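You operate a simulated robot arm through the tools that you are given. There is no shell and no other tool. Be economical: measure what you need, move in short steps, check, and stop when the job is done.

You run a simulated robot arm. Do the job below in one go: nothing can be reset, and whatever is moved stays where it is left.

JOB
Put one of the wads of felt from the bare strip of the counter on top of the brown small carton.
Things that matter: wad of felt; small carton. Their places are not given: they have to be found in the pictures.

It is judged by the outcome, as a careful person would: the job done as asked, and still so three seconds after it is handed in. It fails if anything else is knocked over, pushed out of place, dropped, spilled or broken.

ROBOT AND FRAMES
A 7-joint arm with a two-finger parallel gripper, fixed in place. Base frame: the origin is at the foot of the arm, x ahead of it, y to its left, z up; the work surface is at about z = 0. Lengths are in mm, angles in rad, forces in N, time in s.
With the tool pointing down near the work surface it reaches from about 220 to 580 mm from the base axis. Its first joint turns from -1.152 to 1.152 rad. Payload 2.5 kg.
Tool frame: the origin (TCP) lies between the finger pads and is the grasp point; the fingertips stand 23 mm ahead of it; z points along the fingers, y is the line along which they close. Largest opening 94 mm; finger width 38, thickness 10; the body of the gripper, 54 by 96 mm, starts 39 mm behind the TCP.
Orientation is that of the tool frame in the base frame, as a unit quaternion [w, x, y, z]. With the fingers straight down and closing along the base's y, the tool's x points along the base's -x, its y along +y and its z along -z.

CONTROLS
- The arm moves only by the tool arm_command. Its argument "rows" is a list of rows, each a list of 3 entries, a list of its own where there are three numbers: the shift along the base's x, y, z in mm, then the turn about the base's z in rad, then the opening in per cent of the stroke, from 0 (shut) to 100 (fully open). In form: [[[tx, ty, tz], yaw, grip], ...]. A call has 1 to 20 rows; each row is the pose to reach, as a shift and turn from the pose commanded when the call began. A row lasts 0.2 s, in which the tool goes at most 50 mm and 0.15 rad; a call with a longer step from one row to the next is refused whole, and so is a gripper value outside its range. A pose out of reach is approached as far as the arm can. The call stops where the force on the tool passes 40 N (or 10 N more than at its start, if that is more) or the arm is blocked; 0.2 s more then pass. Each finger travels about 108 mm/s and halts on what it meets, pressing with about 23 N; the grip force reading is that of the motor and also rises with nothing between the fingers. The clock runs only during rows and for 0.2 s after the last one: add rows that repeat a pose to give the fingers time. The reply holds the time, the measured pose of the TCP, the force on the tool along the base axes, the opening and the grip force, in the units named above and with some noise.
- Cameras (640 x 400 px; columns grow to the right, rows downward): "scene" is fixed at [105.4, -395, 562.3]; the picture's right is [0.92, -0.39, 0.00], its down [-0.16, -0.37, -0.91] and it looks along [0.35, 0.84, -0.40] (base axes); focal length 333 px, centre (320, 200). "wrist" rides on the gripper at [-39, 0, -44] in the tool frame; the picture's right is [0.00, -1.00, 0.00], its down [0.97, 0.00, -0.24] and it looks along [0.24, 0.00, 0.97] (tool axes); focal length 218 px, centre (320, 200).
- grab_frame(camera): a new picture of that camera. No time passes.
- pixel_to_xyz(camera, pixels): there is no depth. For up to 12 entries [column, row, z] of the newest picture of that camera ("zoom" is the newest enlarged one), the place [x, y] in the base frame at which the ray of that pixel passes the height z, good to about 2 mm. No time passes.
- close_up(camera, box): a new picture of the part [left, top, right, bottom] of that camera's present view, enlarged. No time passes.
- finish_job(): hands the job in; it is judged then, once.

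Work in short steps. Measure before you move; look again where a grasp or a placing could have gone wrong, and mend it. You have 60 turns and 26 pictures in all, those below and enlarged ones among them. Open the gripper and draw the arm clear of the work before you hand the job in, unless the task says otherwise; then end with one line.

The tools are called by a JSON object that holds its "method" and its "body". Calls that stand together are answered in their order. arm_command: Moves the arm, as the interface text tells. Its arguments: {"type":"object","properties":{"rows":{"type":"array","items":{"type":"array"}}},"required":["rows"]} The other tools are called the same way: grab_frame (camera) takes a picture; pixel_to_xyz (camera, pixels) gives the place at which the rays of pixels pass given heights; close_up (camera, box) takes an enlarged picture of a part of a camera's view; finish_job () hands the job in.

At the start:

```text
clock: 0.0
ee_pos: [233.5, 294.2, 323.2]
tool_rot: [0.0, 0.0, 1.0, 0.0]
contact_force: [-1.0, 1.1, 0.3]
width: 93.8
gripper_force: 0.1
```

scene: 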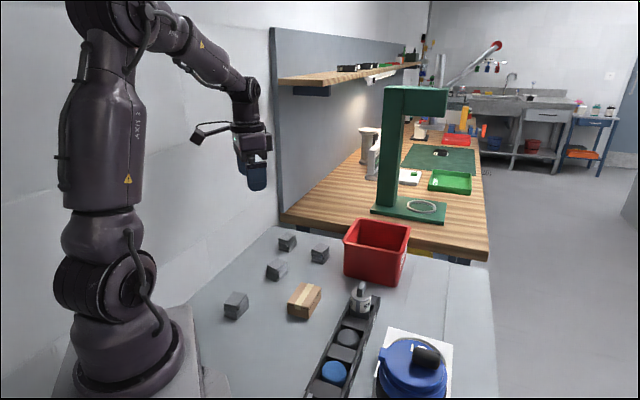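
wrist: 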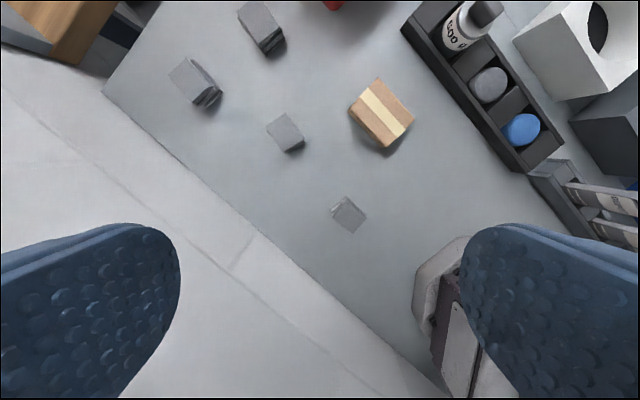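

The pictures show four grey blocks, at scene (287,242), (319,253), (277,270) and (236,305), and a brown carton at (304,301). I'll enlarge that part to measure them.

{"method": "close_up", "body": {"camera": "scene", "box": [200, 220, 400, 345]}}

{"method": "close_up", "body": {"camera": "wrist", "box": [150, 0, 550, 250]}}

```text
3.20 times, centred on (300, 282) of scene
```

zoom: 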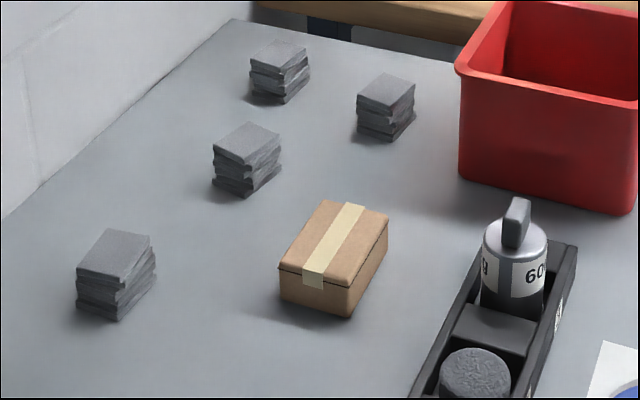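

```text
1.60 times, centred on (350, 125) of wrist
```

zoom: 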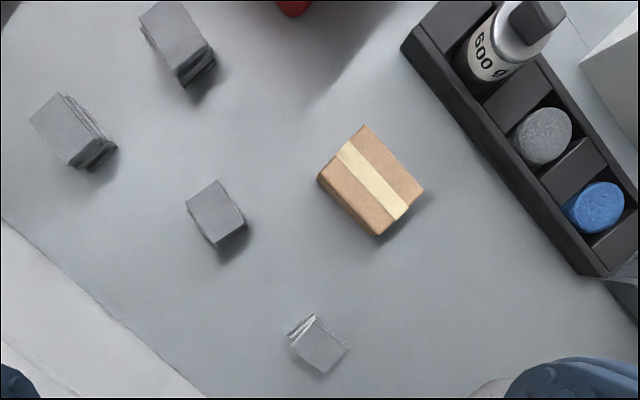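

The wads are four identical-looking little felt stacks. I'll measure the nearest wad, the one in the middle and the carton, at several heights from both views, to work out their heights.

{"method": "pixel_to_xyz", "body": {"camera": "scene", "pixels": [[237.2, 319.8, 0], [237.5, 306.4, 30], [237.5, 306.4, 40], [308.9, 318.6, 0], [309.4, 307, 25], [309.4, 307, 35], [276.9, 280.8, 0], [276.9, 271, 30], [276.9, 271, 40]]}}

{"method": "pixel_to_xyz", "body": {"camera": "zoom", "pixels": [[312, 314, 30], [348, 348, 30], [322, 374, 30], [291, 340, 30], [365, 125, 30], [424, 189, 30], [379, 236, 30], [318, 180, 30], [217, 180, 30], [246, 213, 30], [214, 245, 30], [186, 205, 30]]}}

```text
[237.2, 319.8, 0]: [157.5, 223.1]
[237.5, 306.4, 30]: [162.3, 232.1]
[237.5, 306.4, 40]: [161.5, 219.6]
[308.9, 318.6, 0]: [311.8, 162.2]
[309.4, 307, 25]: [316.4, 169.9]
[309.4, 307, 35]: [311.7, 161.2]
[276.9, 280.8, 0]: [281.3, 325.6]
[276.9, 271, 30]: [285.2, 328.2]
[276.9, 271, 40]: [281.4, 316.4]
```

```text
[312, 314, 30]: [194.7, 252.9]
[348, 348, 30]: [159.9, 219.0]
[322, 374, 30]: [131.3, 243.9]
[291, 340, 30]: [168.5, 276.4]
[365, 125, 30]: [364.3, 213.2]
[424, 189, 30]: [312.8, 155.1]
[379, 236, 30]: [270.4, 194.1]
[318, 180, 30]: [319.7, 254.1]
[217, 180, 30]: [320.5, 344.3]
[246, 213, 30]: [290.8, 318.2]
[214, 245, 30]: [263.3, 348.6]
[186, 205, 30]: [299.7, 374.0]
```

Heights come out at about 36 mm for the wads and 34 mm for the carton. I need the line of the wall or counter edge near the wads, from scene (275,228) to (190,300), before choosing one.

{"method": "pixel_to_xyz", "body": {"camera": "zoom", "pixels": [[2, 220, 0], [205, 397, 0], [320, 345, 36], [216, 210, 36], [370, 181, 34]]}}

{"method": "pixel_to_xyz", "body": {"camera": "scene", "pixels": [[272, 227, 0], [190, 300, 0], [235, 262, 0]]}}

```text
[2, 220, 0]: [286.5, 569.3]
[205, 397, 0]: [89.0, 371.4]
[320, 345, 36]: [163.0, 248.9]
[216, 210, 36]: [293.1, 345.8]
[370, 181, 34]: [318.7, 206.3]
```

```text
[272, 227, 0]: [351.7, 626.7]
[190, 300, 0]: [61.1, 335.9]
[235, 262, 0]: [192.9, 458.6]
```

The wall runs roughly along y = x + 280, about 160 mm from the middle wad at (293,346), so there is room. I'll go over that wad, turned 0.78 rad to match its edges, and look again.

{"method": "arm_command", "body": {"rows": [[[10, 9, -15], 0.13, 100], [[20, 18, -35], 0.26, 100], [[30, 26, -60], 0.39, 100], [[40, 35, -85], 0.52, 100], [[50, 44, -110], 0.65, 100], [[59.5, 51.8, -130], 0.78, 100], [[59.5, 51.8, -130], 0.78, 100]]}}

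{"method": "grab_frame", "body": {"camera": "wrist"}}

```text
clock: 1.6
ee_pos: [294.1, 346.6, 194.2]
tool_rot: [0.0, -0.381, 0.925, 0.0]
contact_force: [-0.4, -1.0, 0.4]
width: 93.9
gripper_force: 0.1
```

```text
21 pictures are left
```

wrist: 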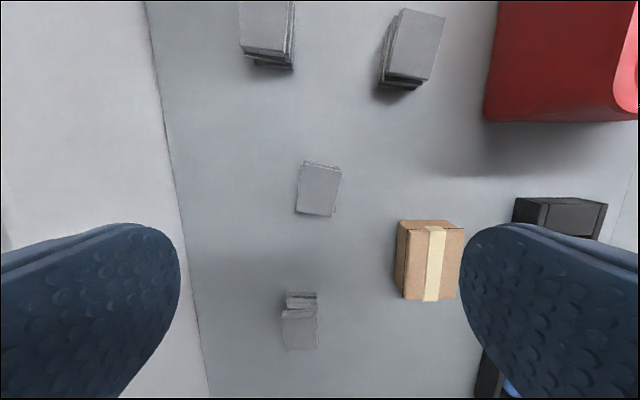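

The middle wad is at about (319,190), turned a few degrees from the tool. The carton is at (430,260). I'll measure the top corners of both.

{"method": "pixel_to_xyz", "body": {"camera": "wrist", "pixels": [[303, 165, 36], [341, 169, 36], [333, 216, 36], [297, 211, 36], [410, 220, 34], [465, 229, 34], [457, 300, 34], [404, 298, 34], [319, 190, 36]]}}

{"method": "close_up", "body": {"camera": "wrist", "box": [270, 140, 482, 320]}}

```text
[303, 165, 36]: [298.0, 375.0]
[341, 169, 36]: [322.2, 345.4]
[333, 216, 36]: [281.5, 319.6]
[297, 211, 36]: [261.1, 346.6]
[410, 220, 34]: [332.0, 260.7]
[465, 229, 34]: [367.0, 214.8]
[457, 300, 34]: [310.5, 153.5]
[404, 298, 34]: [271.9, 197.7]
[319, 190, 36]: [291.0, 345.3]
```

```text
2.22 times, centred on (376, 230) of wrist
```

zoom: 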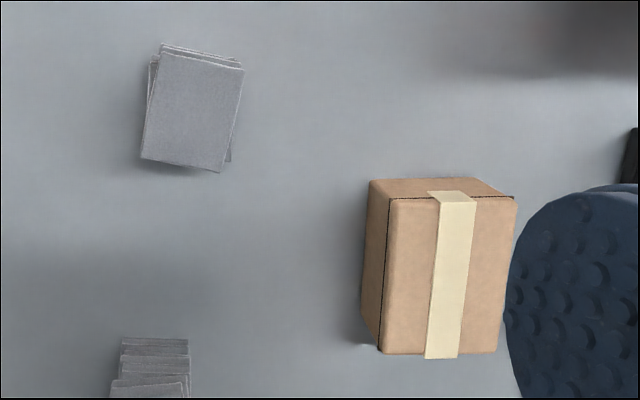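

The carton's top corners in the zoom are (392,198), (516,196), (497,354) and (380,354). The wad's top is (162,50), (243,68), (220,173) and (142,158). I'll get their precise positions.

{"method": "pixel_to_xyz", "body": {"camera": "zoom", "pixels": [[392, 198, 34], [516, 196, 34], [497, 354, 34], [380, 354, 34], [162, 52, 36], [243, 68, 36], [220, 173, 36], [142, 158, 36]]}}

```text
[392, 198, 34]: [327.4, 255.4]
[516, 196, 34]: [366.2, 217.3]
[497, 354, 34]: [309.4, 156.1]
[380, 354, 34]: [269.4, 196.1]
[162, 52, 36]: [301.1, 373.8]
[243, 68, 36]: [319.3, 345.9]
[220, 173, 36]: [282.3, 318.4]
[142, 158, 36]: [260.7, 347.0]
```

The wad's centre is (291,346), size about 34×46. The carton's top centre is (318,206), with its long axis at 47°. I'll line up and go down to TCP z ≈ 28 with the fingers open.

{"method": "arm_command", "body": {"rows": [[[-2, 0, -30], -0.13, 100], [[-2, 0, -70], -0.13, 100], [[-2, 0, -105], -0.13, 100], [[-2, 0, -130], -0.13, 100], [[-2, 0, -150], -0.13, 100], [[-2, 0, -160], -0.13, 100], [[-2, 0, -165], -0.13, 100], [[-2, 0, -165], -0.13, 100]]}}

{"method": "grab_frame", "body": {"camera": "wrist"}}

```text
clock: 3.4
ee_pos: [293.3, 346.4, 29.6]
tool_rot: [0.0, -0.319, 0.948, 0.0]
contact_force: [-0.2, 0.4, 0.9]
width: 93.9
gripper_force: 0.0
```

```text
19 pictures are left
```

wrist: 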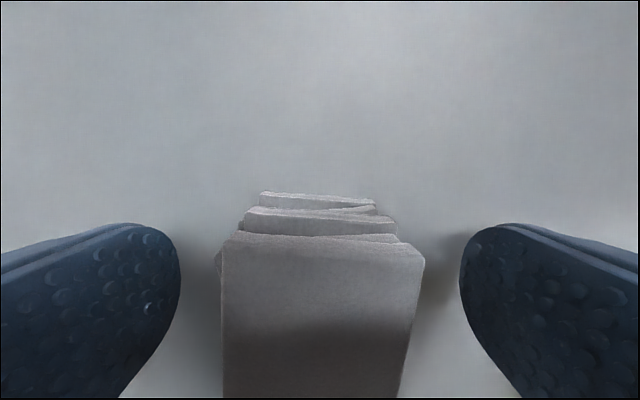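

The wad sits centred between the fingers, at columns 222–425. I'll close, wait, and lift 20 mm to check the hold.

{"method": "arm_command", "body": {"rows": [[[0, 0, -2], 0, 60], [[0, 0, -2], 0, 30], [[0, 0, -2], 0, 10], [[0, 0, -2], 0, 10], [[0, 0, -2], 0, 10], [[0, 0, 4], 0, 10], [[0, 0, 20], 0, 10], [[0, 0, 20], 0, 10]]}}

{"method": "grab_frame", "body": {"camera": "wrist"}}

```text
clock: 5.2
ee_pos: [292.7, 346.4, 48.7]
tool_rot: [0.0, -0.319, 0.948, 0.0]
contact_force: [-0.6, -0.2, -0.2]
width: 39.3
gripper_force: 23.1
```

```text
18 pictures are left
```

wrist: 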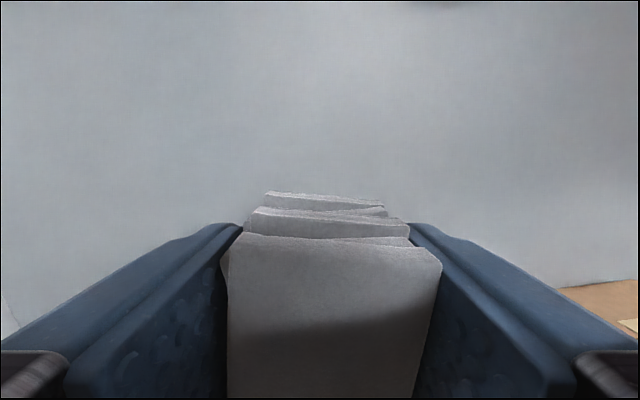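

The grip is firm (39.3 mm, 23 N) and the wad lifted off. Before carrying it over, I'll check how close the weight in the tray (scene about (361,300)) and the red bin are to the carton.

{"method": "pixel_to_xyz", "body": {"camera": "scene", "pixels": [[349, 321, 10], [360, 316, 20], [361, 283, 80], [361, 283, 100], [330, 345, 25], [345, 275, 0], [380, 286, 0], [346, 242, 80]]}}

```text
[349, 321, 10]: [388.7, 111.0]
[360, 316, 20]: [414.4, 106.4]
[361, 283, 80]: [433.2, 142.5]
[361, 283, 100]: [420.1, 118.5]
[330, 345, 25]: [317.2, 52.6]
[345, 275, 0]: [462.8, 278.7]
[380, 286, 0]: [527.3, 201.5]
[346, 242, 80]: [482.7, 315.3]
```

The weight (about 134 mm off along the closing line), the tray edge (about 105 mm) and the bin are all clear. I'll lift, carry over the carton, and turn 0.17 rad to match it.

{"method": "arm_command", "body": {"rows": [[[0, 0, 20], 0, 10], [[0, 0, 50], 0, 10], [[3, -15, 70], 0.03, 10], [[8, -45, 75], 0.06, 10], [[14, -75, 75], 0.1, 10], [[20, -105, 75], 0.13, 10], [[24, -128, 75], 0.17, 10], [[26, -140, 75], 0.17, 10], [[26, -140, 75], 0.17, 10]]}}

{"method": "grab_frame", "body": {"camera": "wrist"}}

{"method": "close_up", "body": {"camera": "scene", "box": [200, 190, 400, 345]}}

```text
clock: 7.2
ee_pos: [317.0, 208.5, 123.6]
tool_rot: [0.0, -0.399, 0.917, 0.0]
contact_force: [-0.5, 0.1, -0.2]
width: 39.3
gripper_force: 22.8
```

```text
17 pictures are left
```

wrist: 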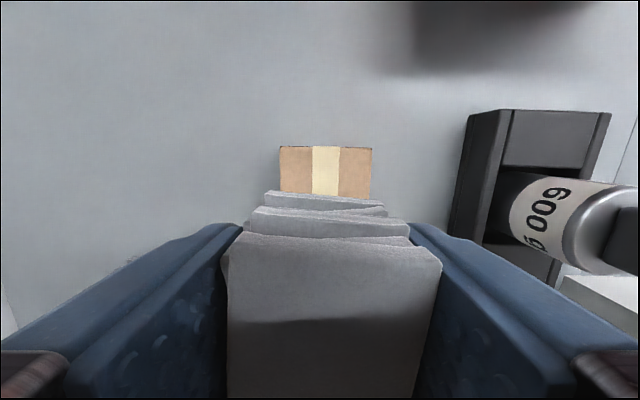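

```text
2.58 times, centred on (300, 268) of scene
```

zoom: 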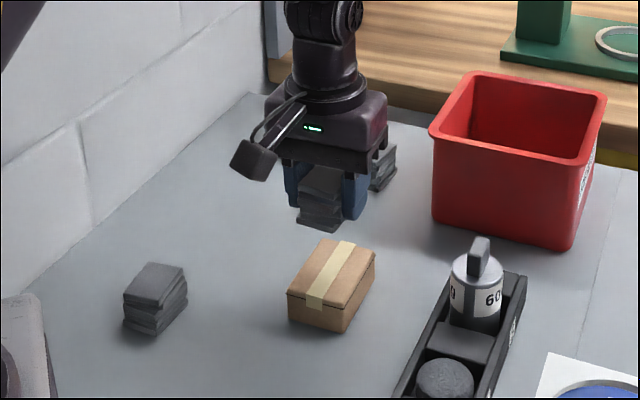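

The carton's far top edge shows at (280,147)–(372,147). I'll verify its position against the earlier measurement.

{"method": "pixel_to_xyz", "body": {"camera": "wrist", "pixels": [[280, 148, 34], [372, 148, 34], [326, 148, 34]]}}

```text
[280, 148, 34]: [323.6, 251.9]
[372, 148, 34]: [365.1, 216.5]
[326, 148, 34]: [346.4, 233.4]
```

The edge agrees within 2 mm. I'll shift (+1,-2.5) and go down slowly to TCP z ≈ 63, just above where the wad should touch.

{"method": "arm_command", "body": {"rows": [[[1, -2.5, -15], 0, 10], [[1, -2.5, -35], 0, 10], [[1, -2.5, -50], 0, 10], [[1, -2.5, -56], 0, 10], [[1, -2.5, -59], 0, 10], [[1, -2.5, -60], 0, 10], [[1, -2.5, -60], 0, 10]]}}

{"method": "close_up", "body": {"camera": "scene", "box": [260, 240, 356, 330]}}

```text
clock: 8.8
ee_pos: [318.9, 205.3, 63.6]
tool_rot: [0.001, -0.398, 0.917, 0.0]
contact_force: [-0.3, -0.7, 0.0]
width: 39.4
gripper_force: 23.0
```

```text
4.44 times, centred on (308, 285) of scene
```

zoom: 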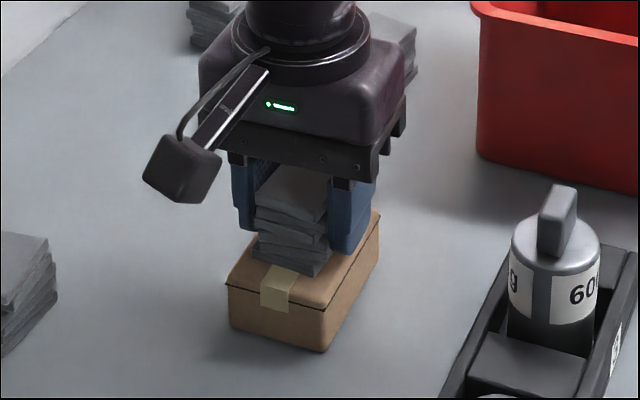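

No contact yet, and the wad is right above the carton's top. I'll creep down 1 mm per row while watching the force.

{"method": "arm_command", "body": {"rows": [[[0, 0, -0.7], 0, 10], [[0, 0, -1.3], 0, 10], [[0, 0, -1.3], 0, 10]]}}

```text
clock: 9.6
ee_pos: [319.4, 205.2, 62.8]
tool_rot: [0.001, -0.399, 0.917, 0.001]
contact_force: [-1.9, 0.1, 14.6]
width: 39.2
gripper_force: 22.8
```

A 14.6 N push upward shows the wad rests on the carton. I'll ease up a touch, open to about 65 %, and wait.

{"method": "arm_command", "body": {"rows": [[[0, 0, 0.6], 0, 10], [[0, 0, 0.6], 0, 45], [[0, 0, 0.6], 0, 55], [[0, 0, 0.6], 0, 65], [[0, 0, 0.6], 0, 65], [[0, 0, 0.6], 0, 65]]}}

{"method": "grab_frame", "body": {"camera": "wrist"}}

```text
clock: 11.0
ee_pos: [318.2, 203.9, 63.3]
tool_rot: [0.0, -0.399, 0.917, 0.0]
contact_force: [0.2, 0.5, -0.1]
width: 61.0
gripper_force: 0.0
```

```text
14 pictures are left
```

wrist: 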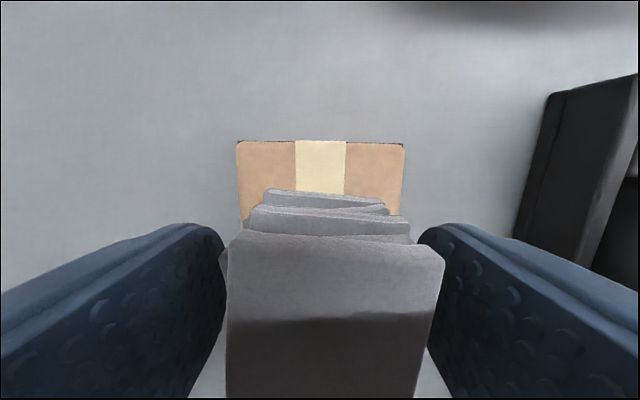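

Both fingers are off the wad, which sits centred on the carton. I'll rise straight up slowly and then look.

{"method": "arm_command", "body": {"rows": [[[0, 0, 5], 0, 65], [[0, 0, 15], 0, 65], [[0, 0, 30], 0, 65], [[0, 0, 55], 0, 65], [[0, 0, 90], 0, 65], [[0, 0, 130], 0, 80], [[0, 40, 160], 0, 100], [[0, 80, 180], 0, 100], [[0, 80, 180], 0, 100]]}}

{"method": "grab_frame", "body": {"camera": "scene"}}

{"method": "close_up", "body": {"camera": "scene", "box": [200, 220, 400, 345]}}

```text
clock: 13.0
ee_pos: [318.3, 283.8, 243.9]
tool_rot: [0.001, -0.399, 0.917, 0.0]
contact_force: [0.3, 0.0, 1.1]
width: 93.7
gripper_force: 0.1
```

```text
13 pictures are left
```

scene: 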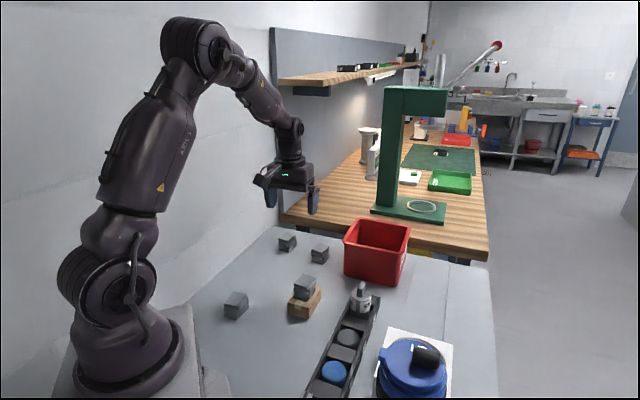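

```text
3.20 times, centred on (300, 282) of scene
```

zoom: 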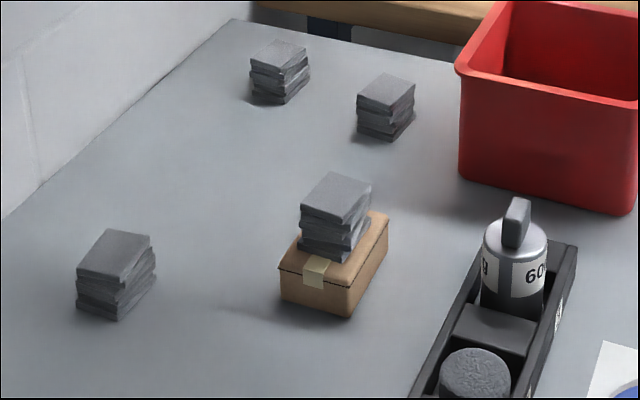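

The wad stands squarely on the carton. The carton and everything else are where they were, and the arm is clear with the gripper open, so I'm handing the job in.

{"method": "finish_job", "body": {}}

```text
The job is handed in.
```

One wad of felt from the bare strip of the counter now rests on top of the brown small carton, and nothing else was disturbed.
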